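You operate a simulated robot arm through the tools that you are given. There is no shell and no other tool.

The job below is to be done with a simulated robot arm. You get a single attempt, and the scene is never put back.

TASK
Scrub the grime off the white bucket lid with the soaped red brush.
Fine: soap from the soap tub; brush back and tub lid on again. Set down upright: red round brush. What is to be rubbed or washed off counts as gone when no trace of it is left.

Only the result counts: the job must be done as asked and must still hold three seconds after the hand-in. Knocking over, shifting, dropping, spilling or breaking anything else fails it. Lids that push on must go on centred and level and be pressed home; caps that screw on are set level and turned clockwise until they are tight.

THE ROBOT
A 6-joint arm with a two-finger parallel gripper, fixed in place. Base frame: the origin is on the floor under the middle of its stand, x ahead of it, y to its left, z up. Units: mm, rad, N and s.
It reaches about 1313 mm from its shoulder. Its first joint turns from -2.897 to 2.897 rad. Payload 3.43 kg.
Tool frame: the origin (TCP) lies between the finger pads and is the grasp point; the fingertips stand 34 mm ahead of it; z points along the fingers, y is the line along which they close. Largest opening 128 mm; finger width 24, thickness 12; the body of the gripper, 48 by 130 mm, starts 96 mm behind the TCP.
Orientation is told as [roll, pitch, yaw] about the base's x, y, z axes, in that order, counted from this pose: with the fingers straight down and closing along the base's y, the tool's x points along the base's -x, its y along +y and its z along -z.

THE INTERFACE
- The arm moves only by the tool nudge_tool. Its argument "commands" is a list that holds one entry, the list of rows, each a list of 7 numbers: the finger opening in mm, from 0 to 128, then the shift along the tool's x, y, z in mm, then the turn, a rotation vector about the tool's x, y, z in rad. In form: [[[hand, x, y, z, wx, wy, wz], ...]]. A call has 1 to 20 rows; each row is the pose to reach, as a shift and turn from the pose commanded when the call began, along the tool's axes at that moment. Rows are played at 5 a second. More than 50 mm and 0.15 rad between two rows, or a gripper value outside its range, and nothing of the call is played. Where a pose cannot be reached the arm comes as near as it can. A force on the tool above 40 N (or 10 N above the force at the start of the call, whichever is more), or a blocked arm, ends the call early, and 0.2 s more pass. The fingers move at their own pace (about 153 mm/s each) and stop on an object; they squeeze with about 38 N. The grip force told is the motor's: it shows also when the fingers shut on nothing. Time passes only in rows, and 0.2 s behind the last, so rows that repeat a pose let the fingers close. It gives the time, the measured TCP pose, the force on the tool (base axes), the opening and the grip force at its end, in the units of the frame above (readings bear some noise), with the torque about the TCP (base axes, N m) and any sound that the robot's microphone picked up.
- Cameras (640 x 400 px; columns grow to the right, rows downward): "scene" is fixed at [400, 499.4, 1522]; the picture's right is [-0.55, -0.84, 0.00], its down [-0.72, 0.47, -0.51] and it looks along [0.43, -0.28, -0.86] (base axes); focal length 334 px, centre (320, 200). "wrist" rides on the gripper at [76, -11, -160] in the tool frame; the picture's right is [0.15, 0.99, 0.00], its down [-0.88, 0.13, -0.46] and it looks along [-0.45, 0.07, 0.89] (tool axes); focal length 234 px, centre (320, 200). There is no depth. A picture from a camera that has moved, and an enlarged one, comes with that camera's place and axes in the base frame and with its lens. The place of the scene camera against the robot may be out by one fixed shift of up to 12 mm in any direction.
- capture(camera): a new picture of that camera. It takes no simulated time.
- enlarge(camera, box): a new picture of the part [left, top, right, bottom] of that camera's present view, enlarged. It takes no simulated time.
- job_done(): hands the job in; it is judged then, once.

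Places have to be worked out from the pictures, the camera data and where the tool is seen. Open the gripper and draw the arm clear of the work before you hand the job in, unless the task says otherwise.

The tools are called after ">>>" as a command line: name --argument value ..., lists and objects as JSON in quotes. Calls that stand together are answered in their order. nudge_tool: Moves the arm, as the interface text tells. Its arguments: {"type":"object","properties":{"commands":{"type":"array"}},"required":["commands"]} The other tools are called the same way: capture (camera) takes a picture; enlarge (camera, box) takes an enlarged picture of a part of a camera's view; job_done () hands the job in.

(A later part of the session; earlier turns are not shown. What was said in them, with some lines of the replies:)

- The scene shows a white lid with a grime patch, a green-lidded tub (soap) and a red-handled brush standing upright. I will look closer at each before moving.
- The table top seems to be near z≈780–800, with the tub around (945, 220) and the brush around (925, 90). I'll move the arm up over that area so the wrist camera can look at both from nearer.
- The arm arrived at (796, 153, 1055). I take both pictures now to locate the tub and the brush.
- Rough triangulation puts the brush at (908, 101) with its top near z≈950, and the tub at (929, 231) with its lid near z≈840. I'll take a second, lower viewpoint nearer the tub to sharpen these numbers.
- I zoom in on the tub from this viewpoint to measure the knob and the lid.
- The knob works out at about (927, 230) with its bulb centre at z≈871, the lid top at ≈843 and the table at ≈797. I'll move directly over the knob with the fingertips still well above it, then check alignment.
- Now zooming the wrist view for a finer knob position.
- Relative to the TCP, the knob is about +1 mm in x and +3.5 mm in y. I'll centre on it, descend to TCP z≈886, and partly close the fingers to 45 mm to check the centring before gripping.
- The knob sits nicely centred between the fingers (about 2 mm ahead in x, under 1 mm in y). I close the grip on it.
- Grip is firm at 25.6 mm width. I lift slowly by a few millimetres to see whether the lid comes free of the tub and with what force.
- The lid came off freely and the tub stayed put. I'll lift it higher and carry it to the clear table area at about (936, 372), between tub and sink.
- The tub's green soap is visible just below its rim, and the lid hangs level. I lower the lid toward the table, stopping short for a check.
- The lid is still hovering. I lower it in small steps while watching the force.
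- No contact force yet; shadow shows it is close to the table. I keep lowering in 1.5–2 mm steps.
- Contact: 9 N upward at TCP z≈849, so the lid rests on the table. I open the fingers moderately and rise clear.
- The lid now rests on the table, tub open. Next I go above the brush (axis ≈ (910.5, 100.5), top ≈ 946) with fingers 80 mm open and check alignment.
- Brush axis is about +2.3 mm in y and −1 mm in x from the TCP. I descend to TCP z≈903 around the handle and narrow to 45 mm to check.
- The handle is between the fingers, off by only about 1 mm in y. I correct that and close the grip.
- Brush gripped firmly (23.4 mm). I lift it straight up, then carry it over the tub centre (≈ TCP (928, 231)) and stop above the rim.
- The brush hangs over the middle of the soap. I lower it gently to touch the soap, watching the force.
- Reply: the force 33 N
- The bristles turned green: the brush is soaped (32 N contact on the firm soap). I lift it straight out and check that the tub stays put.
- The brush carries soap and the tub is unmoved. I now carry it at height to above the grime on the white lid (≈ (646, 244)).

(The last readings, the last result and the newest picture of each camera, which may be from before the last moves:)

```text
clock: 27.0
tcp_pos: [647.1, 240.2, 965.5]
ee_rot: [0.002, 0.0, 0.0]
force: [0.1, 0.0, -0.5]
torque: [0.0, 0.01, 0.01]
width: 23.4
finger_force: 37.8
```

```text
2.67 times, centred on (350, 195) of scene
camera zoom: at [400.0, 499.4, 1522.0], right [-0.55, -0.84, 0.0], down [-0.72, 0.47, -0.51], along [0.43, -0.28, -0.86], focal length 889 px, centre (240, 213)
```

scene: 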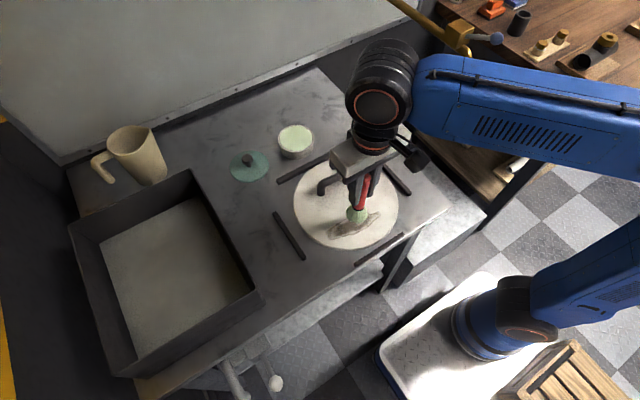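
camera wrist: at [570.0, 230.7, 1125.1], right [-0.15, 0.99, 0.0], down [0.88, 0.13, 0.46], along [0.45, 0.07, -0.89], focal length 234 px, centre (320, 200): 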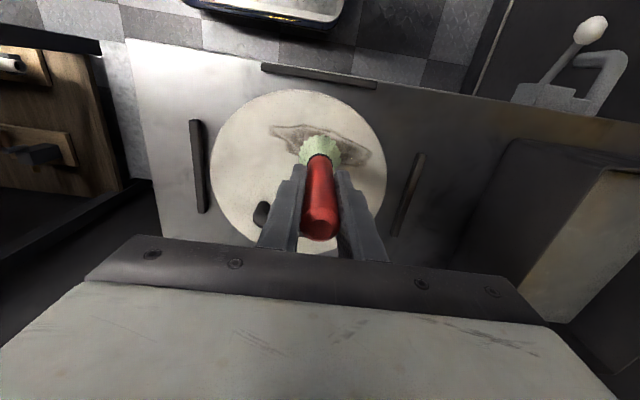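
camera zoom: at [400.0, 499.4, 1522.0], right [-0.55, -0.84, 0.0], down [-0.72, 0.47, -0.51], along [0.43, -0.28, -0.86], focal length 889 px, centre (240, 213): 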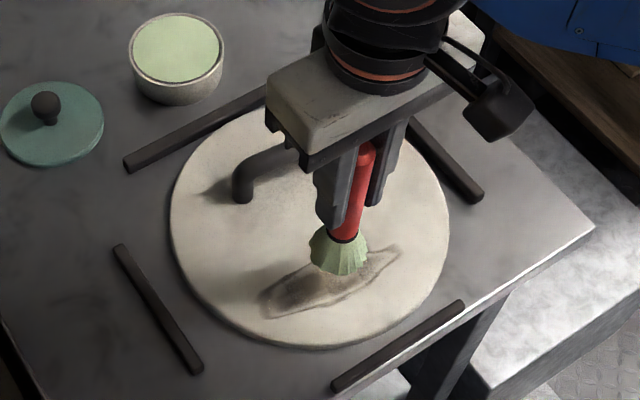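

I zoom in on the grime from the wrist camera to place it relative to the brush.

>>> enlarge --camera "wrist" --box '[200, 80, 400, 205]'

```text
3.20 times, centred on (300, 142) of wrist
camera zoom: at [570.0, 230.7, 1125.1], right [-0.15, 0.99, 0.0], down [0.88, 0.13, 0.46], along [0.45, 0.07, -0.89], focal length 749 px, centre (384, 384)
```

zoom: 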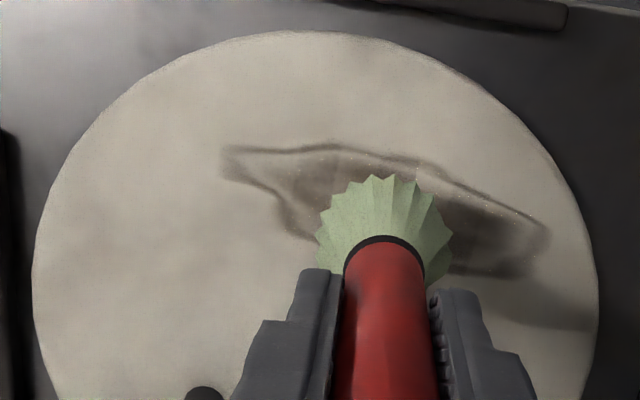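

The grime spans roughly from (637, 172) to (660, 318), about 40–45 mm wide, centreline tilted slightly. I lower the brush at its middle, first to a safe height, then slowly until contact.

>>> nudge_tool --commands '[[[10, -2, 0, 15, 0, 0, 0], [10, -2, 0, 30, 0, 0, 0], [10, -2, 0, 38, 0, 0, 0], [10, -2, 0, 42, 0, 0, 0], [10, -2, 0, 42, 0, 0, 0]]]'

>>> enlarge --camera "scene" --box '[290, 160, 410, 260]'

```text
clock: 28.2
tcp_pos: [647.1, 241.5, 924.0]
ee_rot: [0.001, -0.001, 0.0]
force: [0.1, 0.0, -1.2]
torque: [0.0, 0.03, -0.02]
width: 23.3
finger_force: 37.7
```

```text
4.00 times, centred on (350, 210) of scene
camera zoom: at [400.0, 499.4, 1522.0], right [-0.55, -0.84, 0.0], down [-0.72, 0.47, -0.51], along [0.43, -0.28, -0.86], focal length 1334 px, centre (200, 160)
```

zoom: 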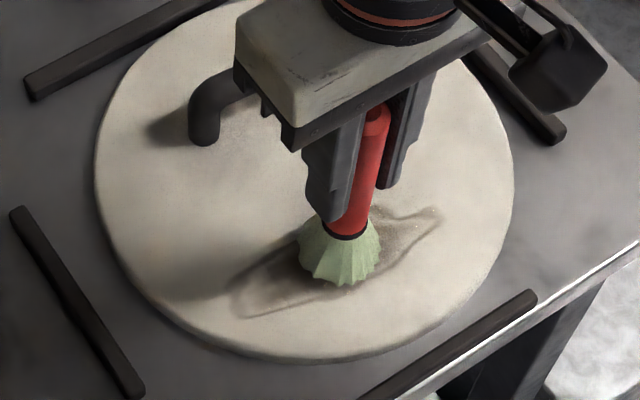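

Still no contact at TCP z≈923. I continue down in small steps.

>>> nudge_tool --commands '[[[10, 0, 0, 1.5, 0, 0, 0], [10, 0, 0, 3, 0, 0, 0], [10, 0, 0, 4.5, 0, 0, 0], [10, 0, 0, 6, 0, 0, 0], [10, 0, 0, 6, 0, 0, 0]]]'

```text
clock: 29.4
tcp_pos: [648.3, 242.1, 918.3]
ee_rot: [-0.001, 0.001, 0.0]
force: [-1.4, 0.0, -0.9]
torque: [0.02, -0.02, 0.0]
width: 23.6
finger_force: 38.1
```

No contact yet at 917; I go on lowering.

>>> nudge_tool --commands '[[[10, 0, 0, 1, 0, 0, 0], [10, 0, 0, 2, 0, 0, 0], [10, 0, 0, 3, 0, 0, 0], [10, 0, 0, 4, 0, 0, 0], [10, 0, 0, 4, 0, 0, 0]]]'

```text
clock: 30.6
tcp_pos: [648.2, 243.1, 914.1]
ee_rot: [0.002, -0.002, 0.0]
force: [-0.9, 0.1, 6.2]
torque: [-0.06, 0.16, -0.01]
width: 23.4
finger_force: 38.1
```

Contact: about 6 N at commanded z 913.2. With slightly more press I sweep along the grime centreline to one end and back to the other.

>>> nudge_tool --commands '[[[10, -1.6, 12, 0.3, 0, 0, 0], [10, -3.1, 24, 0.4, 0, 0, 0], [10, -4.7, 36, 0.4, 0, 0, 0], [10, -6.2, 48, 0.4, 0, 0, 0], [10, -7.8, 60, 0.4, 0, 0, 0], [10, -9.4, 72, 0.4, 0, 0, 0], [10, -7.8, 60, 0.4, 0, 0, 0], [10, -6.2, 48, 0.4, 0, 0, 0], [10, -4.7, 36, 0.4, 0, 0, 0], [10, -3.1, 24, 0.4, 0, 0, 0], [10, -1.6, 12, 0.4, 0, 0, 0], [10, 0, 0, 0.4, 0, 0, 0], [10, 1.6, -12, 0.4, 0, 0, 0], [10, 3.1, -24, 0.4, 0, 0, 0], [10, 4.7, -36, 0.4, 0, 0, 0], [10, 6.2, -48, 0.4, 0, 0, 0], [10, 7.8, -60, 0.4, 0, 0, 0], [10, 9.4, -72, 0.4, 0, 0, 0]]]'

>>> enlarge --camera "scene" --box '[290, 160, 410, 260]'

>>> enlarge --camera "wrist" --box '[200, 80, 440, 230]'

```text
clock: 34.4
tcp_pos: [637.7, 172.0, 911.9]
ee_rot: [0.0, 0.001, 0.0]
force: [0.1, 3.0, 11.7]
torque: [0.21, 0.09, -0.03]
width: 23.2
finger_force: 37.9
```

```text
4.00 times, centred on (350, 210) of scene
camera zoom: at [400.0, 499.4, 1522.0], right [-0.55, -0.84, 0.0], down [-0.72, 0.47, -0.51], along [0.43, -0.28, -0.86], focal length 1334 px, centre (200, 160)
```

zoom: 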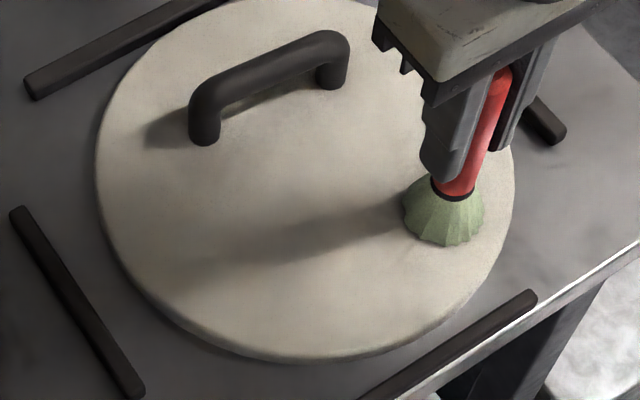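

```text
2.67 times, centred on (320, 155) of wrist
camera zoom: at [561.0, 160.4, 1072.5], right [-0.15, 0.99, 0.0], down [0.88, 0.13, 0.46], along [0.45, 0.07, -0.89], focal length 624 px, centre (320, 320)
```

zoom: 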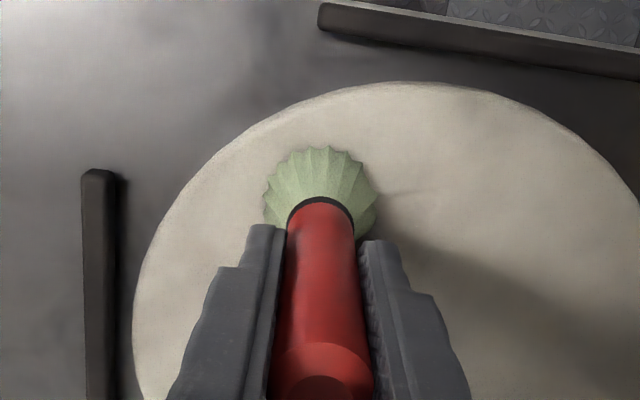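

The grime seems to be gone already, with perhaps a faint line left at the edge. To be sure, I sweep two more lanes offset about 12 mm to each side of the centreline.

>>> nudge_tool --commands '[[[10, 8, -4, 0, 0, 0, 0], [10, 12, 0, 0, 0, 0, 0], [10, 10.4, 12, 0, 0, 0, 0], [10, 8.9, 24, 0, 0, 0, 0], [10, 7.3, 36, 0, 0, 0, 0], [10, 5.8, 48, 0, 0, 0, 0], [10, 4.2, 60, 0, 0, 0, 0], [10, 2.6, 72, 0, 0, 0, 0], [10, 1.1, 84, 0, 0, 0, 0], [10, -0.5, 96, 0, 0, 0, 0], [10, -2, 108, 0, 0, 0, 0], [10, -3.6, 120, 0, 0, 0, 0], [10, -5.2, 132, 0, 0, 0, 0], [10, -6.7, 144, 0, 0, 0, 0], [10, -13, 148, 0, 0, 0, 0], [10, -22, 148, 0, 0, 0, 0], [10, -30.7, 144, 0, 0, 0, 0]]]'

>>> enlarge --camera "scene" --box '[290, 160, 410, 260]'

>>> enlarge --camera "wrist" --box '[160, 80, 400, 230]'

```text
clock: 38.0
tcp_pos: [670.2, 315.7, 913.3]
ee_rot: [-0.001, 0.001, 0.0]
force: [-0.2, -0.1, -0.3]
torque: [0.01, 0.03, -0.01]
width: 23.5
finger_force: 38.3
```

```text
4.00 times, centred on (350, 210) of scene
camera zoom: at [400.0, 499.4, 1522.0], right [-0.55, -0.84, 0.0], down [-0.72, 0.47, -0.51], along [0.43, -0.28, -0.86], focal length 1334 px, centre (200, 160)
```

zoom: 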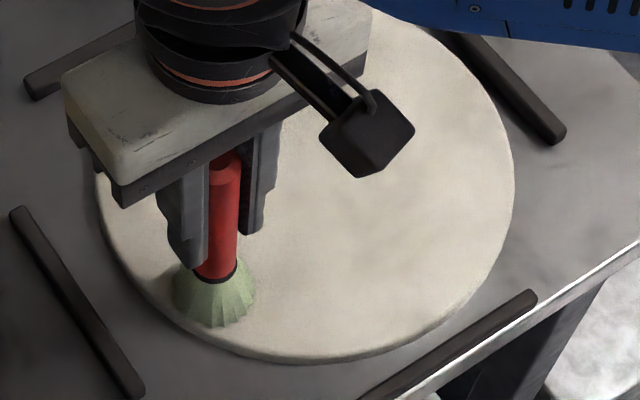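

```text
2.67 times, centred on (280, 155) of wrist
camera zoom: at [592.6, 303.5, 1072.6], right [-0.15, 0.99, 0.0], down [0.88, 0.13, 0.46], along [0.45, 0.07, -0.89], focal length 624 px, centre (427, 320)
```

zoom: 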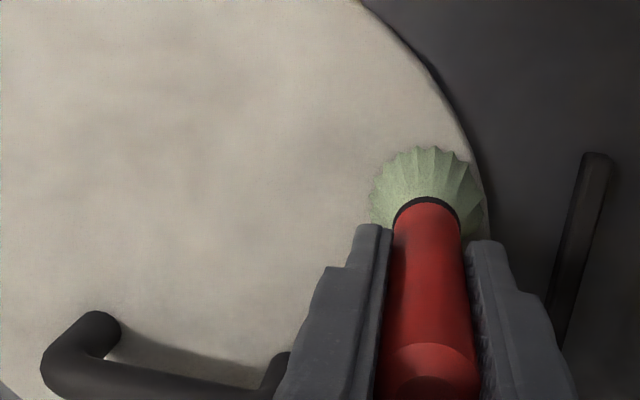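

The lid looks clean, but the force has dropped to zero here, so the bristles just lost contact. I press 1 mm lower and run the last lane back along the far side of where the grime was.

>>> nudge_tool --commands '[[[10, 0, 0, 0.7, 0, 0, 0], [10, 1.6, -12, 1.2, 0, 0, 0], [10, 3.1, -24, 1.2, 0, 0, 0], [10, 4.7, -36, 1.2, 0, 0, 0], [10, 6.2, -48, 1.2, 0, 0, 0], [10, 7.8, -60, 1.2, 0, 0, 0], [10, 9.4, -72, 1.2, 0, 0, 0]]]'

```text
clock: 39.6
tcp_pos: [660.2, 243.9, 912.9]
ee_rot: [0.001, -0.003, 0.0]
force: [0.3, 5.7, 25.8]
torque: [0.5, -0.02, -0.01]
width: 23.4
finger_force: 38.1
```

Contact is now strong (26 N). I ease off by 0.8 mm and finish the lane to the other end.

>>> nudge_tool --commands '[[[10, 1.6, -12, -0.8, 0, 0, 0], [10, 3.1, -24, -0.8, 0, 0, 0], [10, 4.7, -36, -0.8, 0, 0, 0], [10, 6.2, -48, -0.8, 0, 0, 0], [10, 7.8, -60, -0.8, 0, 0, 0], [10, 9.4, -72, -0.8, 0, 0, 0], [10, 14, -78, -0.8, 0, 0, 0], [10, 21, -78, -0.8, 0, 0, 0], [10, 21, -66, -0.8, 0, 0, 0]]]'

```text
clock: 41.6
tcp_pos: [638.6, 176.4, 913.4]
ee_rot: [0.0, 0.0, 0.0]
force: [-0.2, -2.4, 6.6]
torque: [-0.2, 0.06, 0.03]
width: 23.3
finger_force: 38.0
```

Contact held through the lane. Now I lift the brush straight up and inspect the whole former grime area.

>>> nudge_tool --commands '[[[10, 0, 0, -10, 0, 0, 0], [10, 0, 0, -40, 0, 0, 0], [10, 0, 0, -75, 0, 0, 0], [10, -20, -10, -100, 0, 0, 0], [10, -60, -20, -100, 0, 0, 0], [10, -100, -30, -100, 0, 0, 0], [10, -100, -30, -100, 0, 0, 0]]]'

>>> enlarge --camera "scene" --box '[270, 140, 420, 265]'

>>> capture --camera "wrist"

```text
clock: 43.2
tcp_pos: [736.9, 145.5, 1012.1]
ee_rot: [0.001, 0.0, 0.002]
force: [-0.1, -0.2, -0.5]
torque: [0.0, -0.02, -0.02]
width: 23.4
finger_force: 37.9
```

```text
3.20 times, centred on (345, 202) of scene
camera zoom: at [400.0, 499.4, 1522.0], right [-0.55, -0.84, 0.0], down [-0.72, 0.47, -0.51], along [0.43, -0.28, -0.86], focal length 1067 px, centre (240, 192)
```

zoom: 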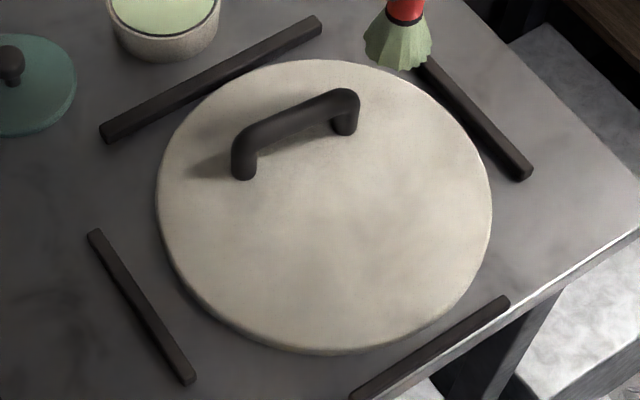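

```text
taken
camera wrist: at [661.4, 134.0, 1172.3], right [-0.15, 0.99, 0.0], down [0.88, 0.13, 0.46], along [0.45, 0.07, -0.89], focal length 234 px, centre (320, 200)
```

wrist: 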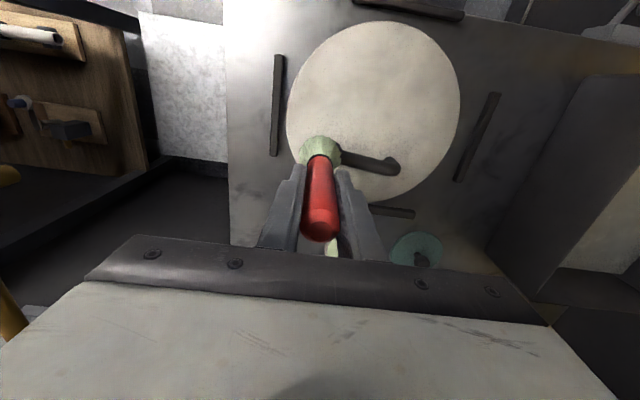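

The lid looks clean and unmoved. I enlarge the area from both cameras to look for any faint trace.

>>> enlarge --camera "wrist" --box '[280, 10, 470, 130]'

>>> enlarge --camera "scene" --box '[310, 190, 400, 250]'

```text
3.33 times, centred on (375, 70) of wrist
camera zoom: at [661.4, 134.0, 1172.3], right [-0.15, 0.99, 0.0], down [0.88, 0.13, 0.46], along [0.45, 0.07, -0.89], focal length 781 px, centre (137, 633)
```

zoom: 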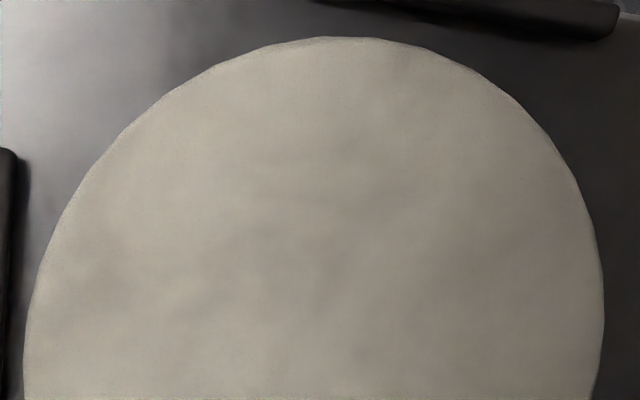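

```text
6.67 times, centred on (355, 220) of scene
camera zoom: at [400.0, 499.4, 1522.0], right [-0.55, -0.84, 0.0], down [-0.72, 0.47, -0.51], along [0.43, -0.28, -0.86], focal length 2223 px, centre (87, 67)
```

zoom: 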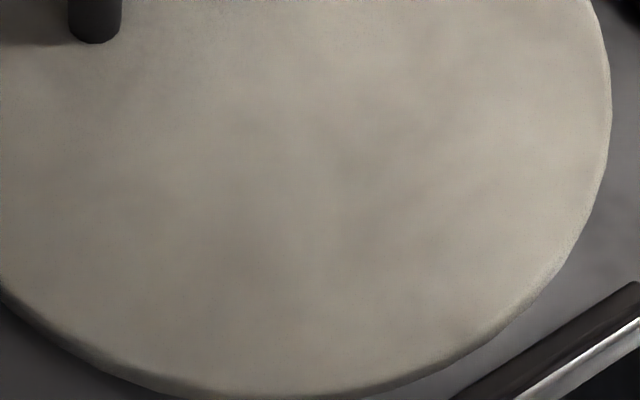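

The outline and stain are gone; only the lid's own soft mottling seems visible. I take a few closer enlargements of the old grime ends to make sure.

>>> enlarge --camera "wrist" --box '[310, 20, 400, 76]'

>>> enlarge --camera "wrist" --box '[380, 20, 470, 76]'

>>> enlarge --camera "wrist" --box '[280, 80, 370, 136]'

```text
7.11 times, centred on (355, 48) of wrist
camera zoom: at [661.4, 134.0, 1172.3], right [-0.15, 0.99, 0.0], down [0.88, 0.13, 0.46], along [0.45, 0.07, -0.89], focal length 1665 px, centre (71, 1281)
```

zoom: 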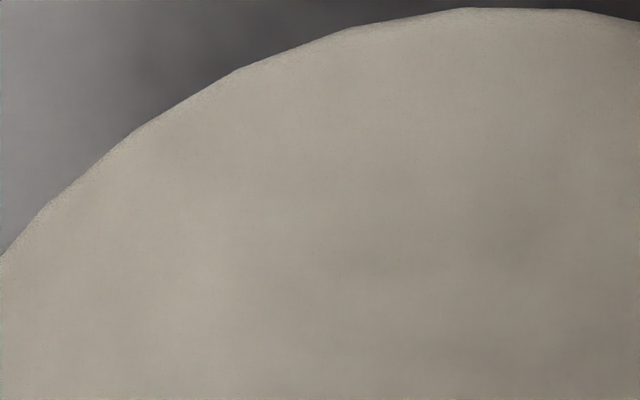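

```text
7.11 times, centred on (425, 48) of wrist
camera zoom: at [661.4, 134.0, 1172.3], right [-0.15, 0.99, 0.0], down [0.88, 0.13, 0.46], along [0.45, 0.07, -0.89], focal length 1665 px, centre (-427, 1281)
```

zoom: 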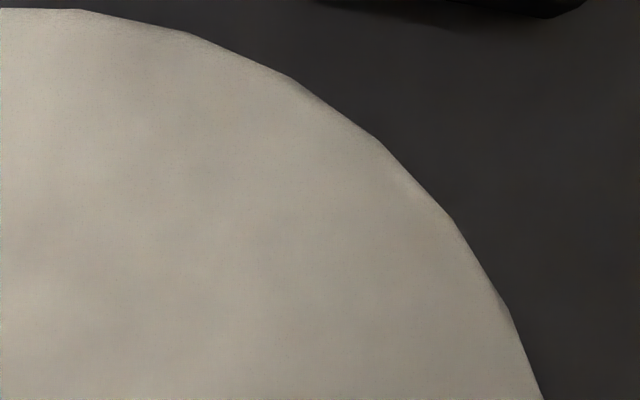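

```text
7.11 times, centred on (325, 108) of wrist
camera zoom: at [661.4, 134.0, 1172.3], right [-0.15, 0.99, 0.0], down [0.88, 0.13, 0.46], along [0.45, 0.07, -0.89], focal length 1665 px, centre (284, 854)
```

zoom: 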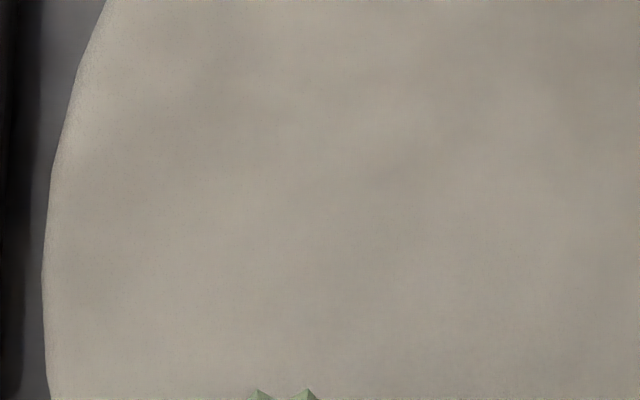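

No trace is left. Now I carry the brush back to its original spot (TCP ≈ (909.5, 101.8)) and lower it near the table.

>>> nudge_tool --commands '[[[10, -40, -11, 0, 0, 0, 0], [10, -85, -23, 0, 0, 0, 0], [10, -130, -35, 0, 0, 0, 0], [10, -170.6, -46.2, 0, 0, 0, 0], [10, -170.6, -46.2, 20, 0, 0, 0], [10, -170.6, -46.2, 55, 0, 0, 0], [10, -170.6, -46.2, 85, 0, 0, 0], [10, -170.6, -46.2, 97, 0, 0, 0], [10, -170.6, -46.2, 97, 0, 0, 0]]]'

>>> enlarge --camera "scene" --box '[260, 40, 400, 150]'

>>> enlarge --camera "wrist" --box '[240, 100, 400, 240]'

```text
clock: 45.2
tcp_pos: [909.6, 99.4, 915.7]
ee_rot: [0.0, 0.0, 0.0]
force: [0.1, 0.1, -1.0]
torque: [-0.01, 0.01, -0.03]
width: 23.4
finger_force: 38.5
```

```text
3.64 times, centred on (330, 95) of scene
camera zoom: at [400.0, 499.4, 1522.0], right [-0.55, -0.84, 0.0], down [-0.72, 0.47, -0.51], along [0.43, -0.28, -0.86], focal length 1213 px, centre (284, 582)
```

zoom: 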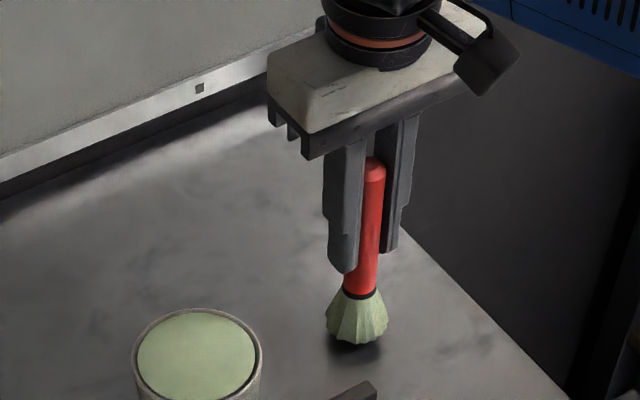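

```text
2.86 times, centred on (320, 170) of wrist
camera zoom: at [833.1, 88.9, 1074.6], right [-0.15, 0.99, 0.0], down [0.88, 0.13, 0.46], along [0.45, 0.07, -0.89], focal length 669 px, centre (320, 286)
```

zoom: 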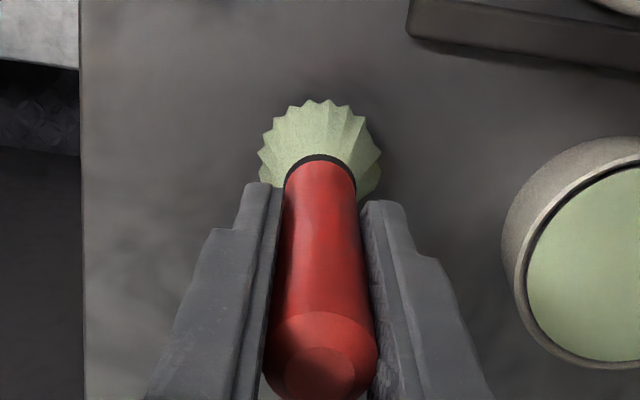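

The brush hangs upright over its old spot, about 12 mm above the table. I lower it slowly to contact.

>>> nudge_tool --commands '[[[10, 0, 0, 4, 0, 0, 0], [10, 0, 0, 8, 0, 0, 0], [10, 0, 0, 10, 0, 0, 0], [10, 0, 0, 11, 0, 0, 0], [10, 0, 0, 11, 0, 0, 0]]]'

```text
clock: 46.4
tcp_pos: [910.5, 99.9, 906.1]
ee_rot: [0.0, 0.001, 0.0]
force: [-0.3, 0.6, -0.7]
torque: [0.02, 0.0, 0.01]
width: 23.6
finger_force: 37.8
```

>>> nudge_tool --commands '[[[10, 0, 0, 0.7, 0, 0, 0], [10, 0, 0, 1.4, 0, 0, 0], [10, 0, 0, 2, 0, 0, 0], [10, 0, 0, 2, 0, 0, 0]]]'

```text
clock: 47.4
tcp_pos: [908.2, 100.8, 902.5]
ee_rot: [0.001, 0.001, 0.001]
force: [0.7, -0.3, -0.7]
torque: [0.01, -0.01, -0.03]
width: 23.4
finger_force: 38.1
```

No contact yet at 902.4, so the brush was pushed a little up in the grip. I keep lowering in half-millimetre steps.

>>> nudge_tool --commands '[[[10, 0, 0, 0.5, 0, 0, 0], [10, 0, 0, 1, 0, 0, 0], [10, 0, 0, 1.5, 0, 0, 0], [10, 0, 0, 1.5, 0, 0, 0]]]'

```text
clock: 48.4
tcp_pos: [908.6, 101.0, 901.3]
ee_rot: [-0.001, 0.001, -0.001]
force: [-0.4, 0.9, -0.4]
torque: [0.0, -0.03, 0.02]
width: 23.3
finger_force: 38.6
```

Still no contact; another few half-millimetre steps.

>>> nudge_tool --commands '[[[10, 0, 0, 0.5, 0, 0, 0], [10, 0, 0, 1, 0, 0, 0], [10, 0, 0, 1.5, 0, 0, 0], [10, 0, 0, 1.5, 0, 0, 0]]]'

>>> enlarge --camera "scene" --box '[310, 90, 370, 150]'

```text
clock: 49.4
tcp_pos: [908.6, 99.2, 900.2]
ee_rot: [0.0, -0.003, 0.0]
force: [2.8, 2.6, 13.0]
torque: [0.25, -0.18, -0.05]
width: 23.3
finger_force: 37.8
```

```text
6.67 times, centred on (340, 120) of scene
camera zoom: at [400.0, 499.4, 1522.0], right [-0.55, -0.84, 0.0], down [-0.72, 0.47, -0.51], along [0.43, -0.28, -0.86], focal length 2223 px, centre (187, 733)
```

zoom: 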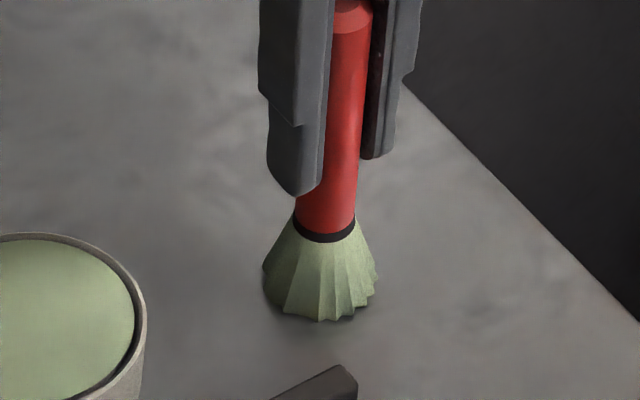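

The brush touches the table (13 N). I back off half a millimetre to relax the force, then open the fingers and check that it stands upright.

>>> nudge_tool --commands '[[[10, 0, 0, -0.6, 0, 0, 0], [10, 0, 0, -0.6, 0, 0, 0], [30, 0, 0, -0.6, 0, 0, 0], [45, 0, 0, -0.6, 0, 0, 0], [50, 0, 0, -0.6, 0, 0, 0], [50, 0, 0, -0.6, 0, 0, 0]]]'

>>> enlarge --camera "scene" --box '[260, 40, 400, 150]'

>>> enlarge --camera "wrist" --box '[240, 100, 400, 240]'

```text
clock: 50.8
tcp_pos: [909.6, 100.3, 900.6]
ee_rot: [0.0, 0.0, 0.001]
force: [-0.3, 0.2, -0.7]
torque: [-0.04, 0.0, -0.03]
width: 50.1
finger_force: 0.1
```

```text
3.64 times, centred on (330, 95) of scene
camera zoom: at [400.0, 499.4, 1522.0], right [-0.55, -0.84, 0.0], down [-0.72, 0.47, -0.51], along [0.43, -0.28, -0.86], focal length 1213 px, centre (284, 582)
```

zoom: 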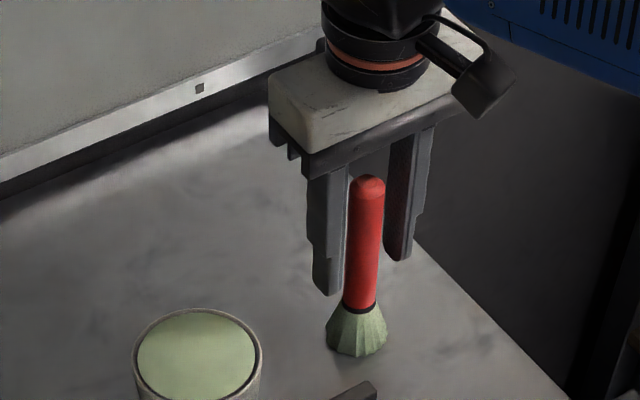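

```text
2.86 times, centred on (320, 170) of wrist
camera zoom: at [832.4, 88.9, 1060.3], right [-0.15, 0.99, 0.0], down [0.88, 0.13, 0.46], along [0.45, 0.07, -0.89], focal length 669 px, centre (320, 286)
```

zoom: 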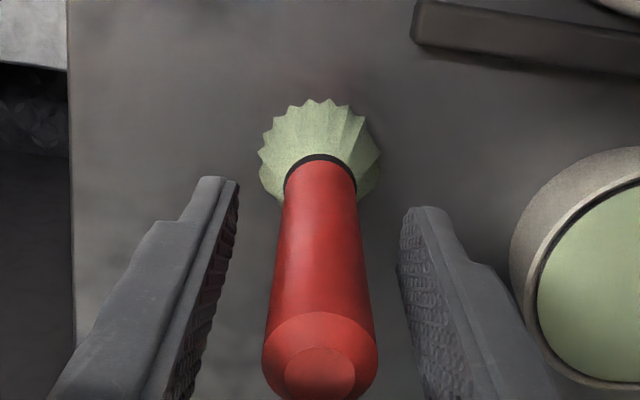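

The brush stands upright at its old spot. I rise straight up clear of it and travel to above the tub lid.

>>> nudge_tool --commands '[[[60, 0, 0, -30, 0, 0, 0], [60, 0, 0, -75, 0, 0, 0], [60, 0, 0, -115, 0, 0, 0], [60, -4, 40, -115, 0, 0, 0], [60, -8, 85, -115, 0, 0, 0], [60, -12, 130, -115, 0, 0, 0], [60, -17, 175, -110, 0, 0, 0], [60, -22, 220, -90, 0, 0, 0], [60, -26.7, 260, -70, 0, 0, 0], [60, -26.7, 269.2, -55, 0, 0, 0], [60, -26.7, 269.2, -40, 0, 0, 0], [60, -26.7, 269.2, -40, 0, 0, 0]]]'

>>> enlarge --camera "wrist" --box '[240, 80, 400, 230]'

>>> capture --camera "scene"

```text
clock: 53.4
tcp_pos: [936.0, 370.2, 939.8]
ee_rot: [-0.001, 0.0, 0.0]
force: [-0.5, -0.9, 1.0]
torque: [0.01, 0.0, 0.01]
width: 59.9
finger_force: 0.1
```

```text
2.67 times, centred on (320, 155) of wrist
camera zoom: at [859.1, 359.2, 1099.4], right [-0.15, 0.99, 0.0], down [0.88, 0.13, 0.46], along [0.45, 0.07, -0.89], focal length 624 px, centre (320, 320)
```

zoom: 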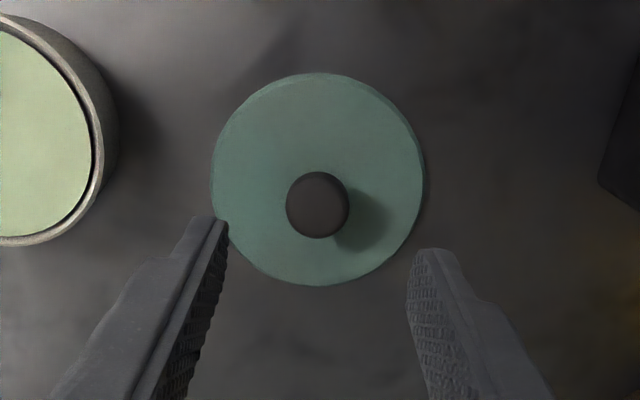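

```text
taken
```

scene: 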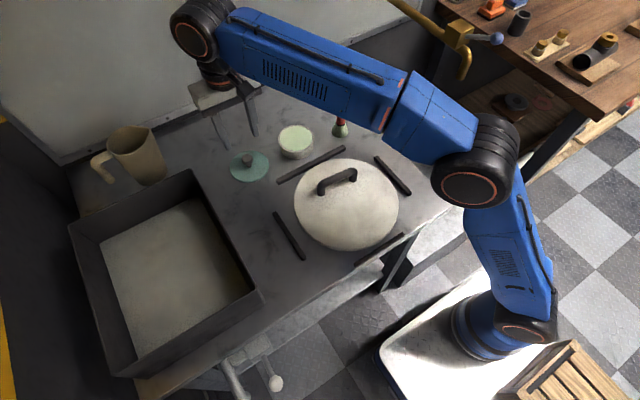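

The knob is exactly where I released it relative to the tool. I descend to TCP z≈849.5 and close on it.

>>> nudge_tool --commands '[[[60, 0, 0, 35, 0, 0, 0], [55, 0, 0, 65, 0, 0, 0], [50, 0, 0, 84, 0, 0, 0], [48, 0, 0, 90.5, 0, 0, 0], [48, 0, 0, 90.5, 0, 0, 0], [30, 0, 0, 90.5, 0, 0, 0], [10, 0, 0, 90.5, 0, 0, 0], [10, 0, 0, 90.5, 0, 0, 0], [10, 0, 0, 90.5, 0, 0, 0]]]'

>>> enlarge --camera "wrist" --box '[240, 100, 400, 240]'

>>> enlarge --camera "scene" --box '[200, 90, 328, 200]'

```text
clock: 55.4
tcp_pos: [935.0, 369.8, 850.0]
ee_rot: [-0.001, 0.0, 0.001]
force: [0.7, 0.0, -0.1]
torque: [0.0, 0.01, -0.03]
width: 25.6
finger_force: 37.4
```

```text
2.86 times, centred on (320, 170) of wrist
camera zoom: at [859.1, 358.8, 1008.9], right [-0.15, 0.99, 0.0], down [0.88, 0.13, 0.46], along [0.45, 0.07, -0.89], focal length 669 px, centre (320, 286)
```

zoom: 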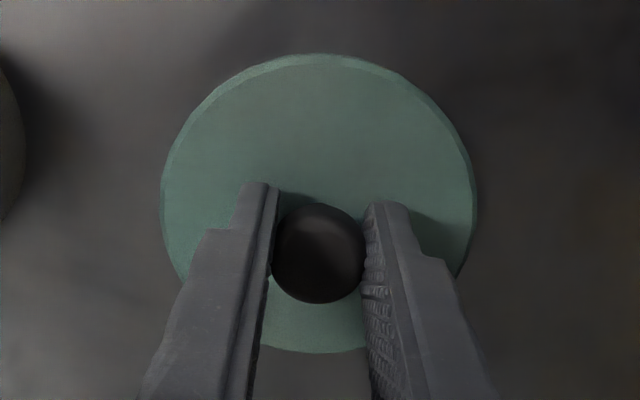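

```text
3.64 times, centred on (264, 145) of scene
camera zoom: at [400.0, 499.4, 1522.0], right [-0.55, -0.84, 0.0], down [-0.72, 0.47, -0.51], along [0.43, -0.28, -0.86], focal length 1213 px, centre (524, 400)
```

zoom: 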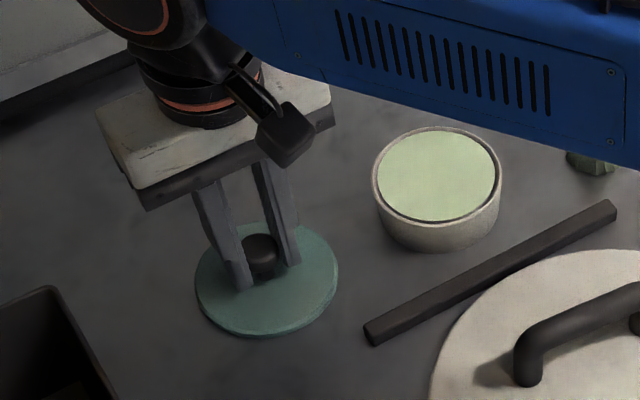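

The lid is gripped again. I lift it and carry it back over the tub, to the exact pose it was taken from, hovering above the rim.

>>> nudge_tool --commands '[[[10, 0, 0, -20, 0, 0, 0], [10, 0, 0, -60, 0, 0, 0], [10, 0, 0, -95, 0, 0, 0], [10, 2, -30, -95, 0, 0, 0], [10, 4, -65, -95, 0, 0, 0], [10, 7, -100, -95, 0, 0, 0], [10, 9, -130, -95, 0, 0, 0], [10, 10, -140, -95, 0, 0, 0], [10, 10, -140, -75, 0, 0, 0], [10, 10, -140, -55, 0, 0, 0], [10, 10, -140, -55, 0, 0, 0], [10, 10, -140, -55, 0, 0, 0]]]'

>>> enlarge --camera "scene" --box '[240, 60, 368, 170]'

>>> enlarge --camera "wrist" --box '[230, 90, 400, 220]'

```text
clock: 58.0
tcp_pos: [926.3, 229.3, 905.2]
ee_rot: [0.002, 0.001, -0.001]
force: [-0.3, 0.2, -1.0]
torque: [0.0, 0.0, -0.02]
width: 25.8
finger_force: 37.8
```

```text
3.64 times, centred on (304, 115) of scene
camera zoom: at [400.0, 499.4, 1522.0], right [-0.55, -0.84, 0.0], down [-0.72, 0.47, -0.51], along [0.43, -0.28, -0.86], focal length 1213 px, centre (378, 509)
```

zoom: 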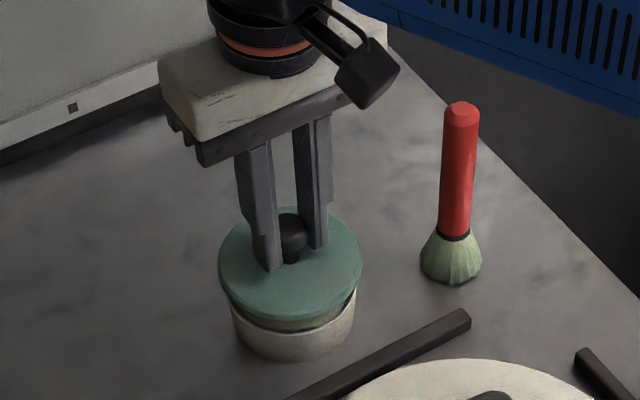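

```text
3.08 times, centred on (315, 155) of wrist
camera zoom: at [848.8, 218.3, 1065.2], right [-0.15, 0.99, 0.0], down [0.88, 0.13, 0.46], along [0.45, 0.07, -0.89], focal length 720 px, centre (335, 338)
```

zoom: 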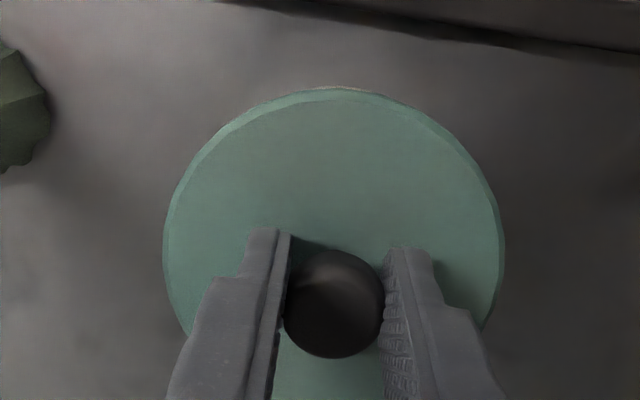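

The lid hovers centred over the tub, which has not moved. I lower it slowly to the seat.

>>> nudge_tool --commands '[[[10, 0, 0, 6, 0, 0, 0], [10, 0, 0, 11, 0, 0, 0], [10, 0, 0, 14, 0, 0, 0], [10, 0, 0, 16, 0, 0, 0], [10, 0, 0, 17, 0, 0, 0], [10, 0, 0, 17, 0, 0, 0]]]'

>>> enlarge --camera "scene" --box '[240, 60, 368, 170]'

```text
clock: 59.4
tcp_pos: [926.3, 229.9, 887.9]
ee_rot: [-0.001, -0.002, 0.0]
force: [0.1, -0.3, 0.0]
torque: [-0.01, 0.01, -0.01]
width: 25.5
finger_force: 38.0
```

```text
3.64 times, centred on (304, 115) of scene
camera zoom: at [400.0, 499.4, 1522.0], right [-0.55, -0.84, 0.0], down [-0.72, 0.47, -0.51], along [0.43, -0.28, -0.86], focal length 1213 px, centre (378, 509)
```

zoom: 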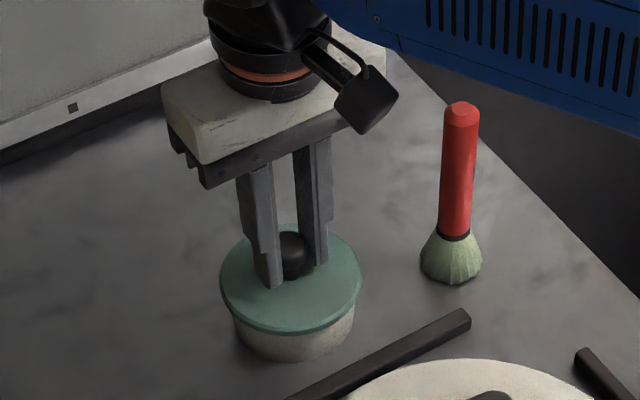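

It is within about 1–2 mm of the seat and well aligned. I lower in half-millimetre steps until it seats and press lightly.

>>> nudge_tool --commands '[[[10, 0, 0, 0.5, 0, 0, 0], [10, 0, 0, 1, 0, 0, 0], [10, 0, 0, 1.5, 0, 0, 0], [10, 0, 0, 2, 0, 0, 0], [10, 0, 0, 2, 0, 0, 0]]]'

```text
clock: 60.6
tcp_pos: [926.0, 229.6, 886.6]
ee_rot: [-0.001, -0.001, -0.001]
force: [0.8, -0.8, -0.7]
torque: [0.0, 0.0, -0.01]
width: 25.6
finger_force: 37.5
```

>>> nudge_tool --commands '[[[10, 0, 0, 0.5, 0, 0, 0], [10, 0, 0, 1, 0, 0, 0], [10, 0, 0, 1.5, 0, 0, 0], [10, 0, 0, 1.5, 0, 0, 0]]]'

```text
clock: 61.6
tcp_pos: [926.0, 228.5, 885.9]
ee_rot: [0.0, 0.001, -0.001]
force: [0.7, -0.3, -0.9]
torque: [-0.02, -0.01, -0.02]
width: 25.6
finger_force: 38.0
```

Still no contact force at 884. I keep going in half-millimetre steps.

>>> nudge_tool --commands '[[[10, 0, 0, 0.5, 0, 0, 0], [10, 0, 0, 1, 0, 0, 0], [10, 0, 0, 1, 0, 0, 0]]]'

>>> enlarge --camera "scene" --box '[255, 100, 335, 170]'

>>> enlarge --camera "wrist" --box '[230, 90, 400, 220]'

```text
clock: 62.4
tcp_pos: [925.9, 228.6, 884.7]
ee_rot: [0.0, -0.002, 0.0]
force: [4.3, 0.1, 10.0]
torque: [-0.01, -0.12, -0.02]
width: 25.5
finger_force: 38.5
```

```text
5.71 times, centred on (295, 135) of scene
camera zoom: at [400.0, 499.4, 1522.0], right [-0.55, -0.84, 0.0], down [-0.72, 0.47, -0.51], along [0.43, -0.28, -0.86], focal length 1906 px, centre (463, 571)
```

zoom: 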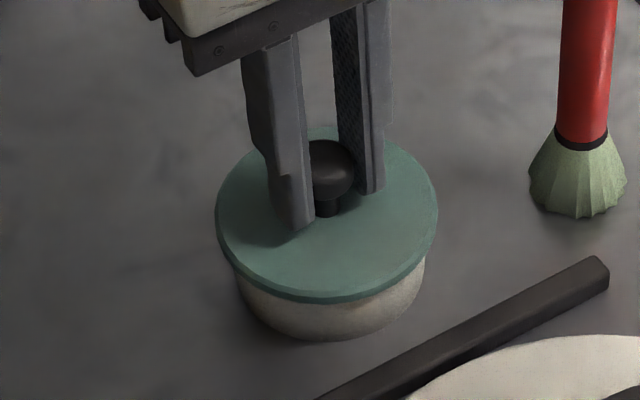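

```text
3.08 times, centred on (315, 155) of wrist
camera zoom: at [849.2, 218.3, 1043.8], right [-0.15, 0.99, 0.0], down [0.88, 0.13, 0.46], along [0.45, 0.07, -0.89], focal length 720 px, centre (335, 338)
```

zoom: 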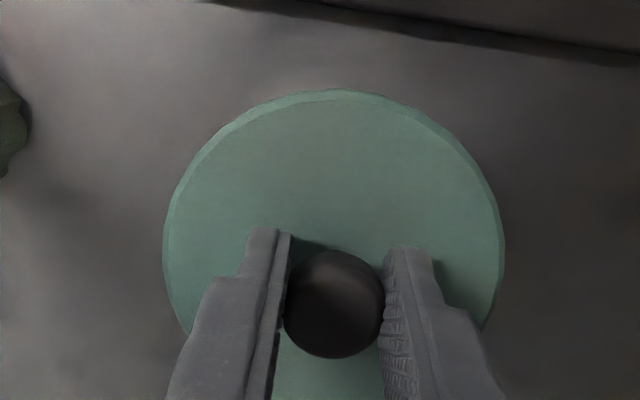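

The lid touches its seat (10 N). I press it home with increasing force in small steps.

>>> nudge_tool --commands '[[[10, 0, 0, 0.5, 0, 0, 0], [10, 0, 0, 1, 0, 0, 0], [10, 0, 0, 1.4, 0, 0, 0], [10, 0, 0, 1.4, 0, 0, 0]]]'

```text
clock: 63.4
tcp_pos: [925.5, 229.1, 883.9]
ee_rot: [0.002, -0.002, 0.001]
force: [2.9, 0.2, 32.9]
torque: [0.03, -0.15, 0.0]
width: 25.5
finger_force: 38.2
```

Force rose stiffly to 33 N with no more travel, so it is seated. I relax the push, release the knob and rise a little to inspect.

>>> nudge_tool --commands '[[[10, 0, 0, -1.2, 0, 0, 0], [10, 0, 0, -2, 0, 0, 0], [35, 0, 0, -2, 0, 0, 0], [48, 0, 0, -2, 0, 0, 0], [48, 0, 0, -2, 0, 0, 0], [48, 0, 0, -30, 0, 0, 0], [60, 0, 0, -70, 0, 0, 0], [60, 0, 0, -70, 0, 0, 0]]]'

>>> enlarge --camera "scene" --box '[240, 60, 368, 170]'

>>> enlarge --camera "wrist" --box '[260, 90, 388, 210]'

```text
clock: 65.2
tcp_pos: [925.9, 229.6, 951.8]
ee_rot: [-0.001, 0.001, 0.001]
force: [0.2, 0.1, 0.4]
torque: [0.01, 0.02, 0.02]
width: 60.1
finger_force: 0.0
```

```text
3.64 times, centred on (304, 115) of scene
camera zoom: at [400.0, 499.4, 1522.0], right [-0.55, -0.84, 0.0], down [-0.72, 0.47, -0.51], along [0.43, -0.28, -0.86], focal length 1213 px, centre (378, 509)
```

zoom: 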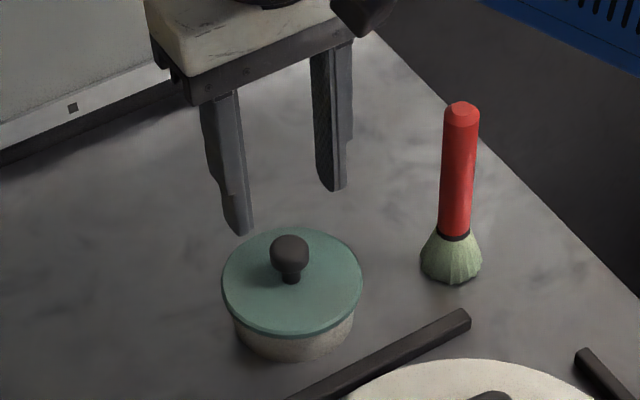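

```text
3.33 times, centred on (324, 150) of wrist
camera zoom: at [849.1, 219.1, 1111.0], right [-0.15, 0.99, 0.0], down [0.88, 0.13, 0.46], along [0.45, 0.07, -0.89], focal length 781 px, centre (307, 367)
```

zoom: 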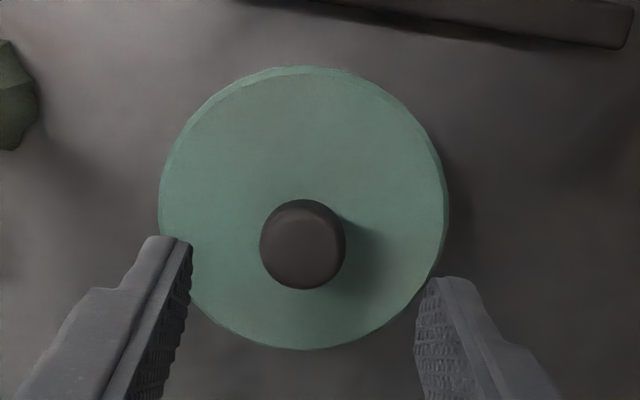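

The lid is on and level. I take the same enlarged view as at the start to compare tub, lid and brush placement.

>>> enlarge --camera "scene" --box '[250, 70, 420, 176]'

>>> enlarge --camera "scene" --box '[270, 115, 325, 165]'

```text
3.76 times, centred on (335, 123) of scene
camera zoom: at [400.0, 499.4, 1522.0], right [-0.55, -0.84, 0.0], down [-0.72, 0.47, -0.51], along [0.43, -0.28, -0.86], focal length 1256 px, centre (264, 490)
```

zoom: 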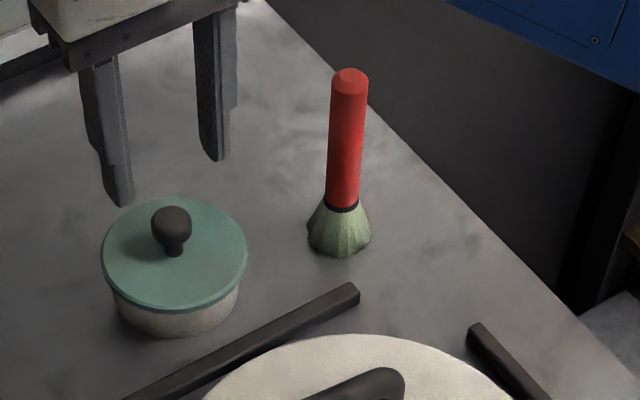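

```text
8.00 times, centred on (298, 140) of scene
camera zoom: at [400.0, 499.4, 1522.0], right [-0.55, -0.84, 0.0], down [-0.72, 0.47, -0.51], along [0.43, -0.28, -0.86], focal length 2668 px, centre (500, 680)
```

zoom: 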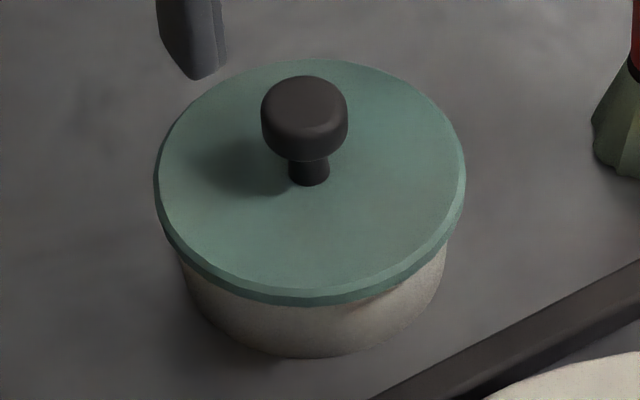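

Everything matches the starting layout to within a millimetre: tub closed and level, brush upright in place, white lid clean. I withdraw the arm up and back, clear of the work.

>>> nudge_tool --commands '[[[80, 0, 0, -45, 0, 0, 0], [100, 0, 0, -90, 0, 0, 0], [128, 0, 0, -135, 0, 0, 0], [128, 20, 5, -170, 0, 0, 0], [128, 60, 10, -180, 0, 0, 0], [128, 105, 15, -185, 0, 0, 0], [128, 150, 20, -190, 0, 0, 0], [128, 195, 25, -190, 0, 0, 0], [128, 240, 30, -190, 0, 0, 0], [128, 285, 40, -190, 0, 0, 0], [128, 330, 50, -190, 0, 0, 0], [128, 375, 55, -190, 0, 0, 0], [128, 420, 60, -190, 0, 0, 0], [128, 460, 65, -190, 0, 0, 0], [128, 480, 70, -190, 0, 0, 0], [128, 480, 70, -190, 0, 0, 0]]]'

>>> capture --camera "scene"

>>> enlarge --camera "scene" --box '[250, 140, 450, 265]'

>>> enlarge --camera "wrist" --box '[180, 140, 460, 315]'

```text
clock: 68.6
tcp_pos: [447.2, 298.8, 1143.3]
ee_rot: [0.001, 0.001, 0.0]
force: [0.1, -0.6, 0.1]
torque: [-0.01, 0.01, 0.01]
width: 128.0
finger_force: 0.0
out of reach, approached as far as the arm can: row 4, 5, 6
```

```text
taken
```

scene: 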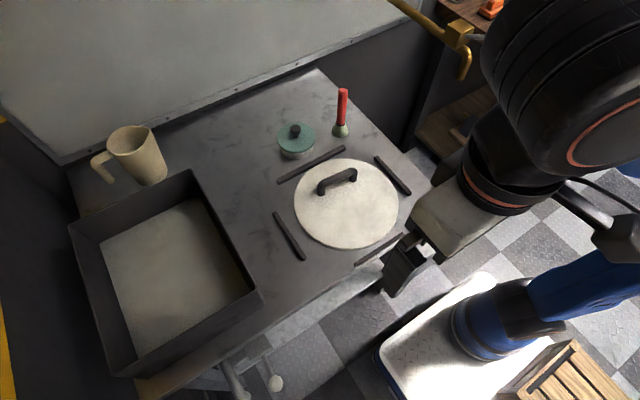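

```text
3.20 times, centred on (350, 202) of scene
camera zoom: at [400.0, 499.4, 1522.0], right [-0.55, -0.84, 0.0], down [-0.72, 0.47, -0.51], along [0.43, -0.28, -0.86], focal length 1067 px, centre (224, 192)
```

zoom: 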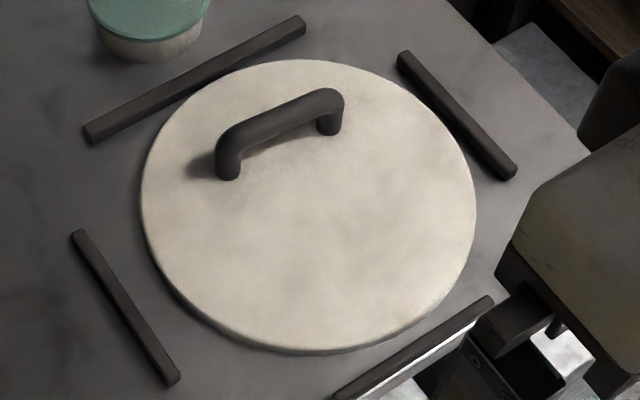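

```text
2.29 times, centred on (320, 228) of wrist
camera zoom: at [371.2, 287.5, 1302.8], right [-0.15, 0.99, 0.0], down [0.88, 0.13, 0.46], along [0.45, 0.07, -0.89], focal length 535 px, centre (320, 137)
```

zoom: 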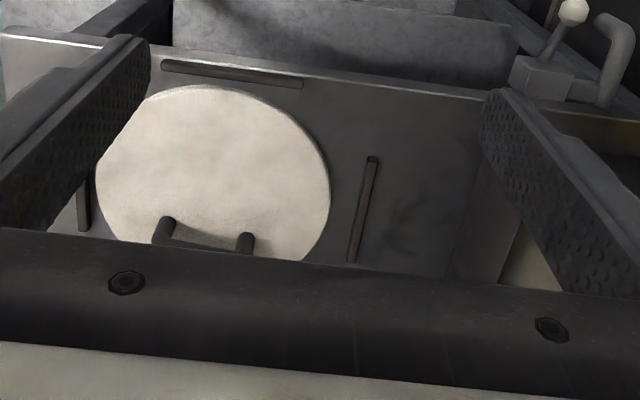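

The white lid is clean and in its original place, and the arm is clear. One last close look at tub and brush before handing in.

>>> enlarge --camera "scene" --box '[250, 70, 420, 176]'

```text
3.76 times, centred on (335, 123) of scene
camera zoom: at [400.0, 499.4, 1522.0], right [-0.55, -0.84, 0.0], down [-0.72, 0.47, -0.51], along [0.43, -0.28, -0.86], focal length 1256 px, centre (264, 490)
```

zoom: 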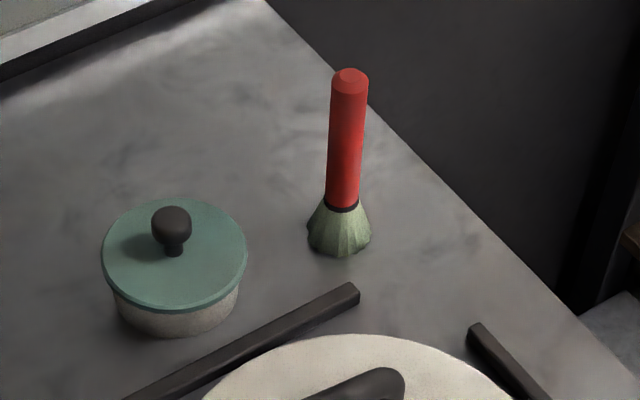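

The tub is closed and level, the brush is upright on its spot, the white lid shows no grime, and the gripper is open and clear. I hand the job in.

>>> job_done

```text
The job is handed in.
```

The job is handed in, and the white bucket lid is clean: close-up pictures from both cameras show no trace of the grime. I have not seen the judge's result.

- **Scrubbing:** I soaped the red brush in the tub, then swept it over the grime along the middle and along both sides. The stain was already gone after the first pass.
- **Brush:** It stands upright on its original spot, still coloured by the soap.
- **Soap tub:** Its lid is back on, centred and level. I pressed it down with about 33 N until it gave no further.
- **Rest of the scene:** In the before-and-after pictures, the tub, brush and white lid match their starting places to about a millimetre. The gripper is open and the arm is drawn back clear.
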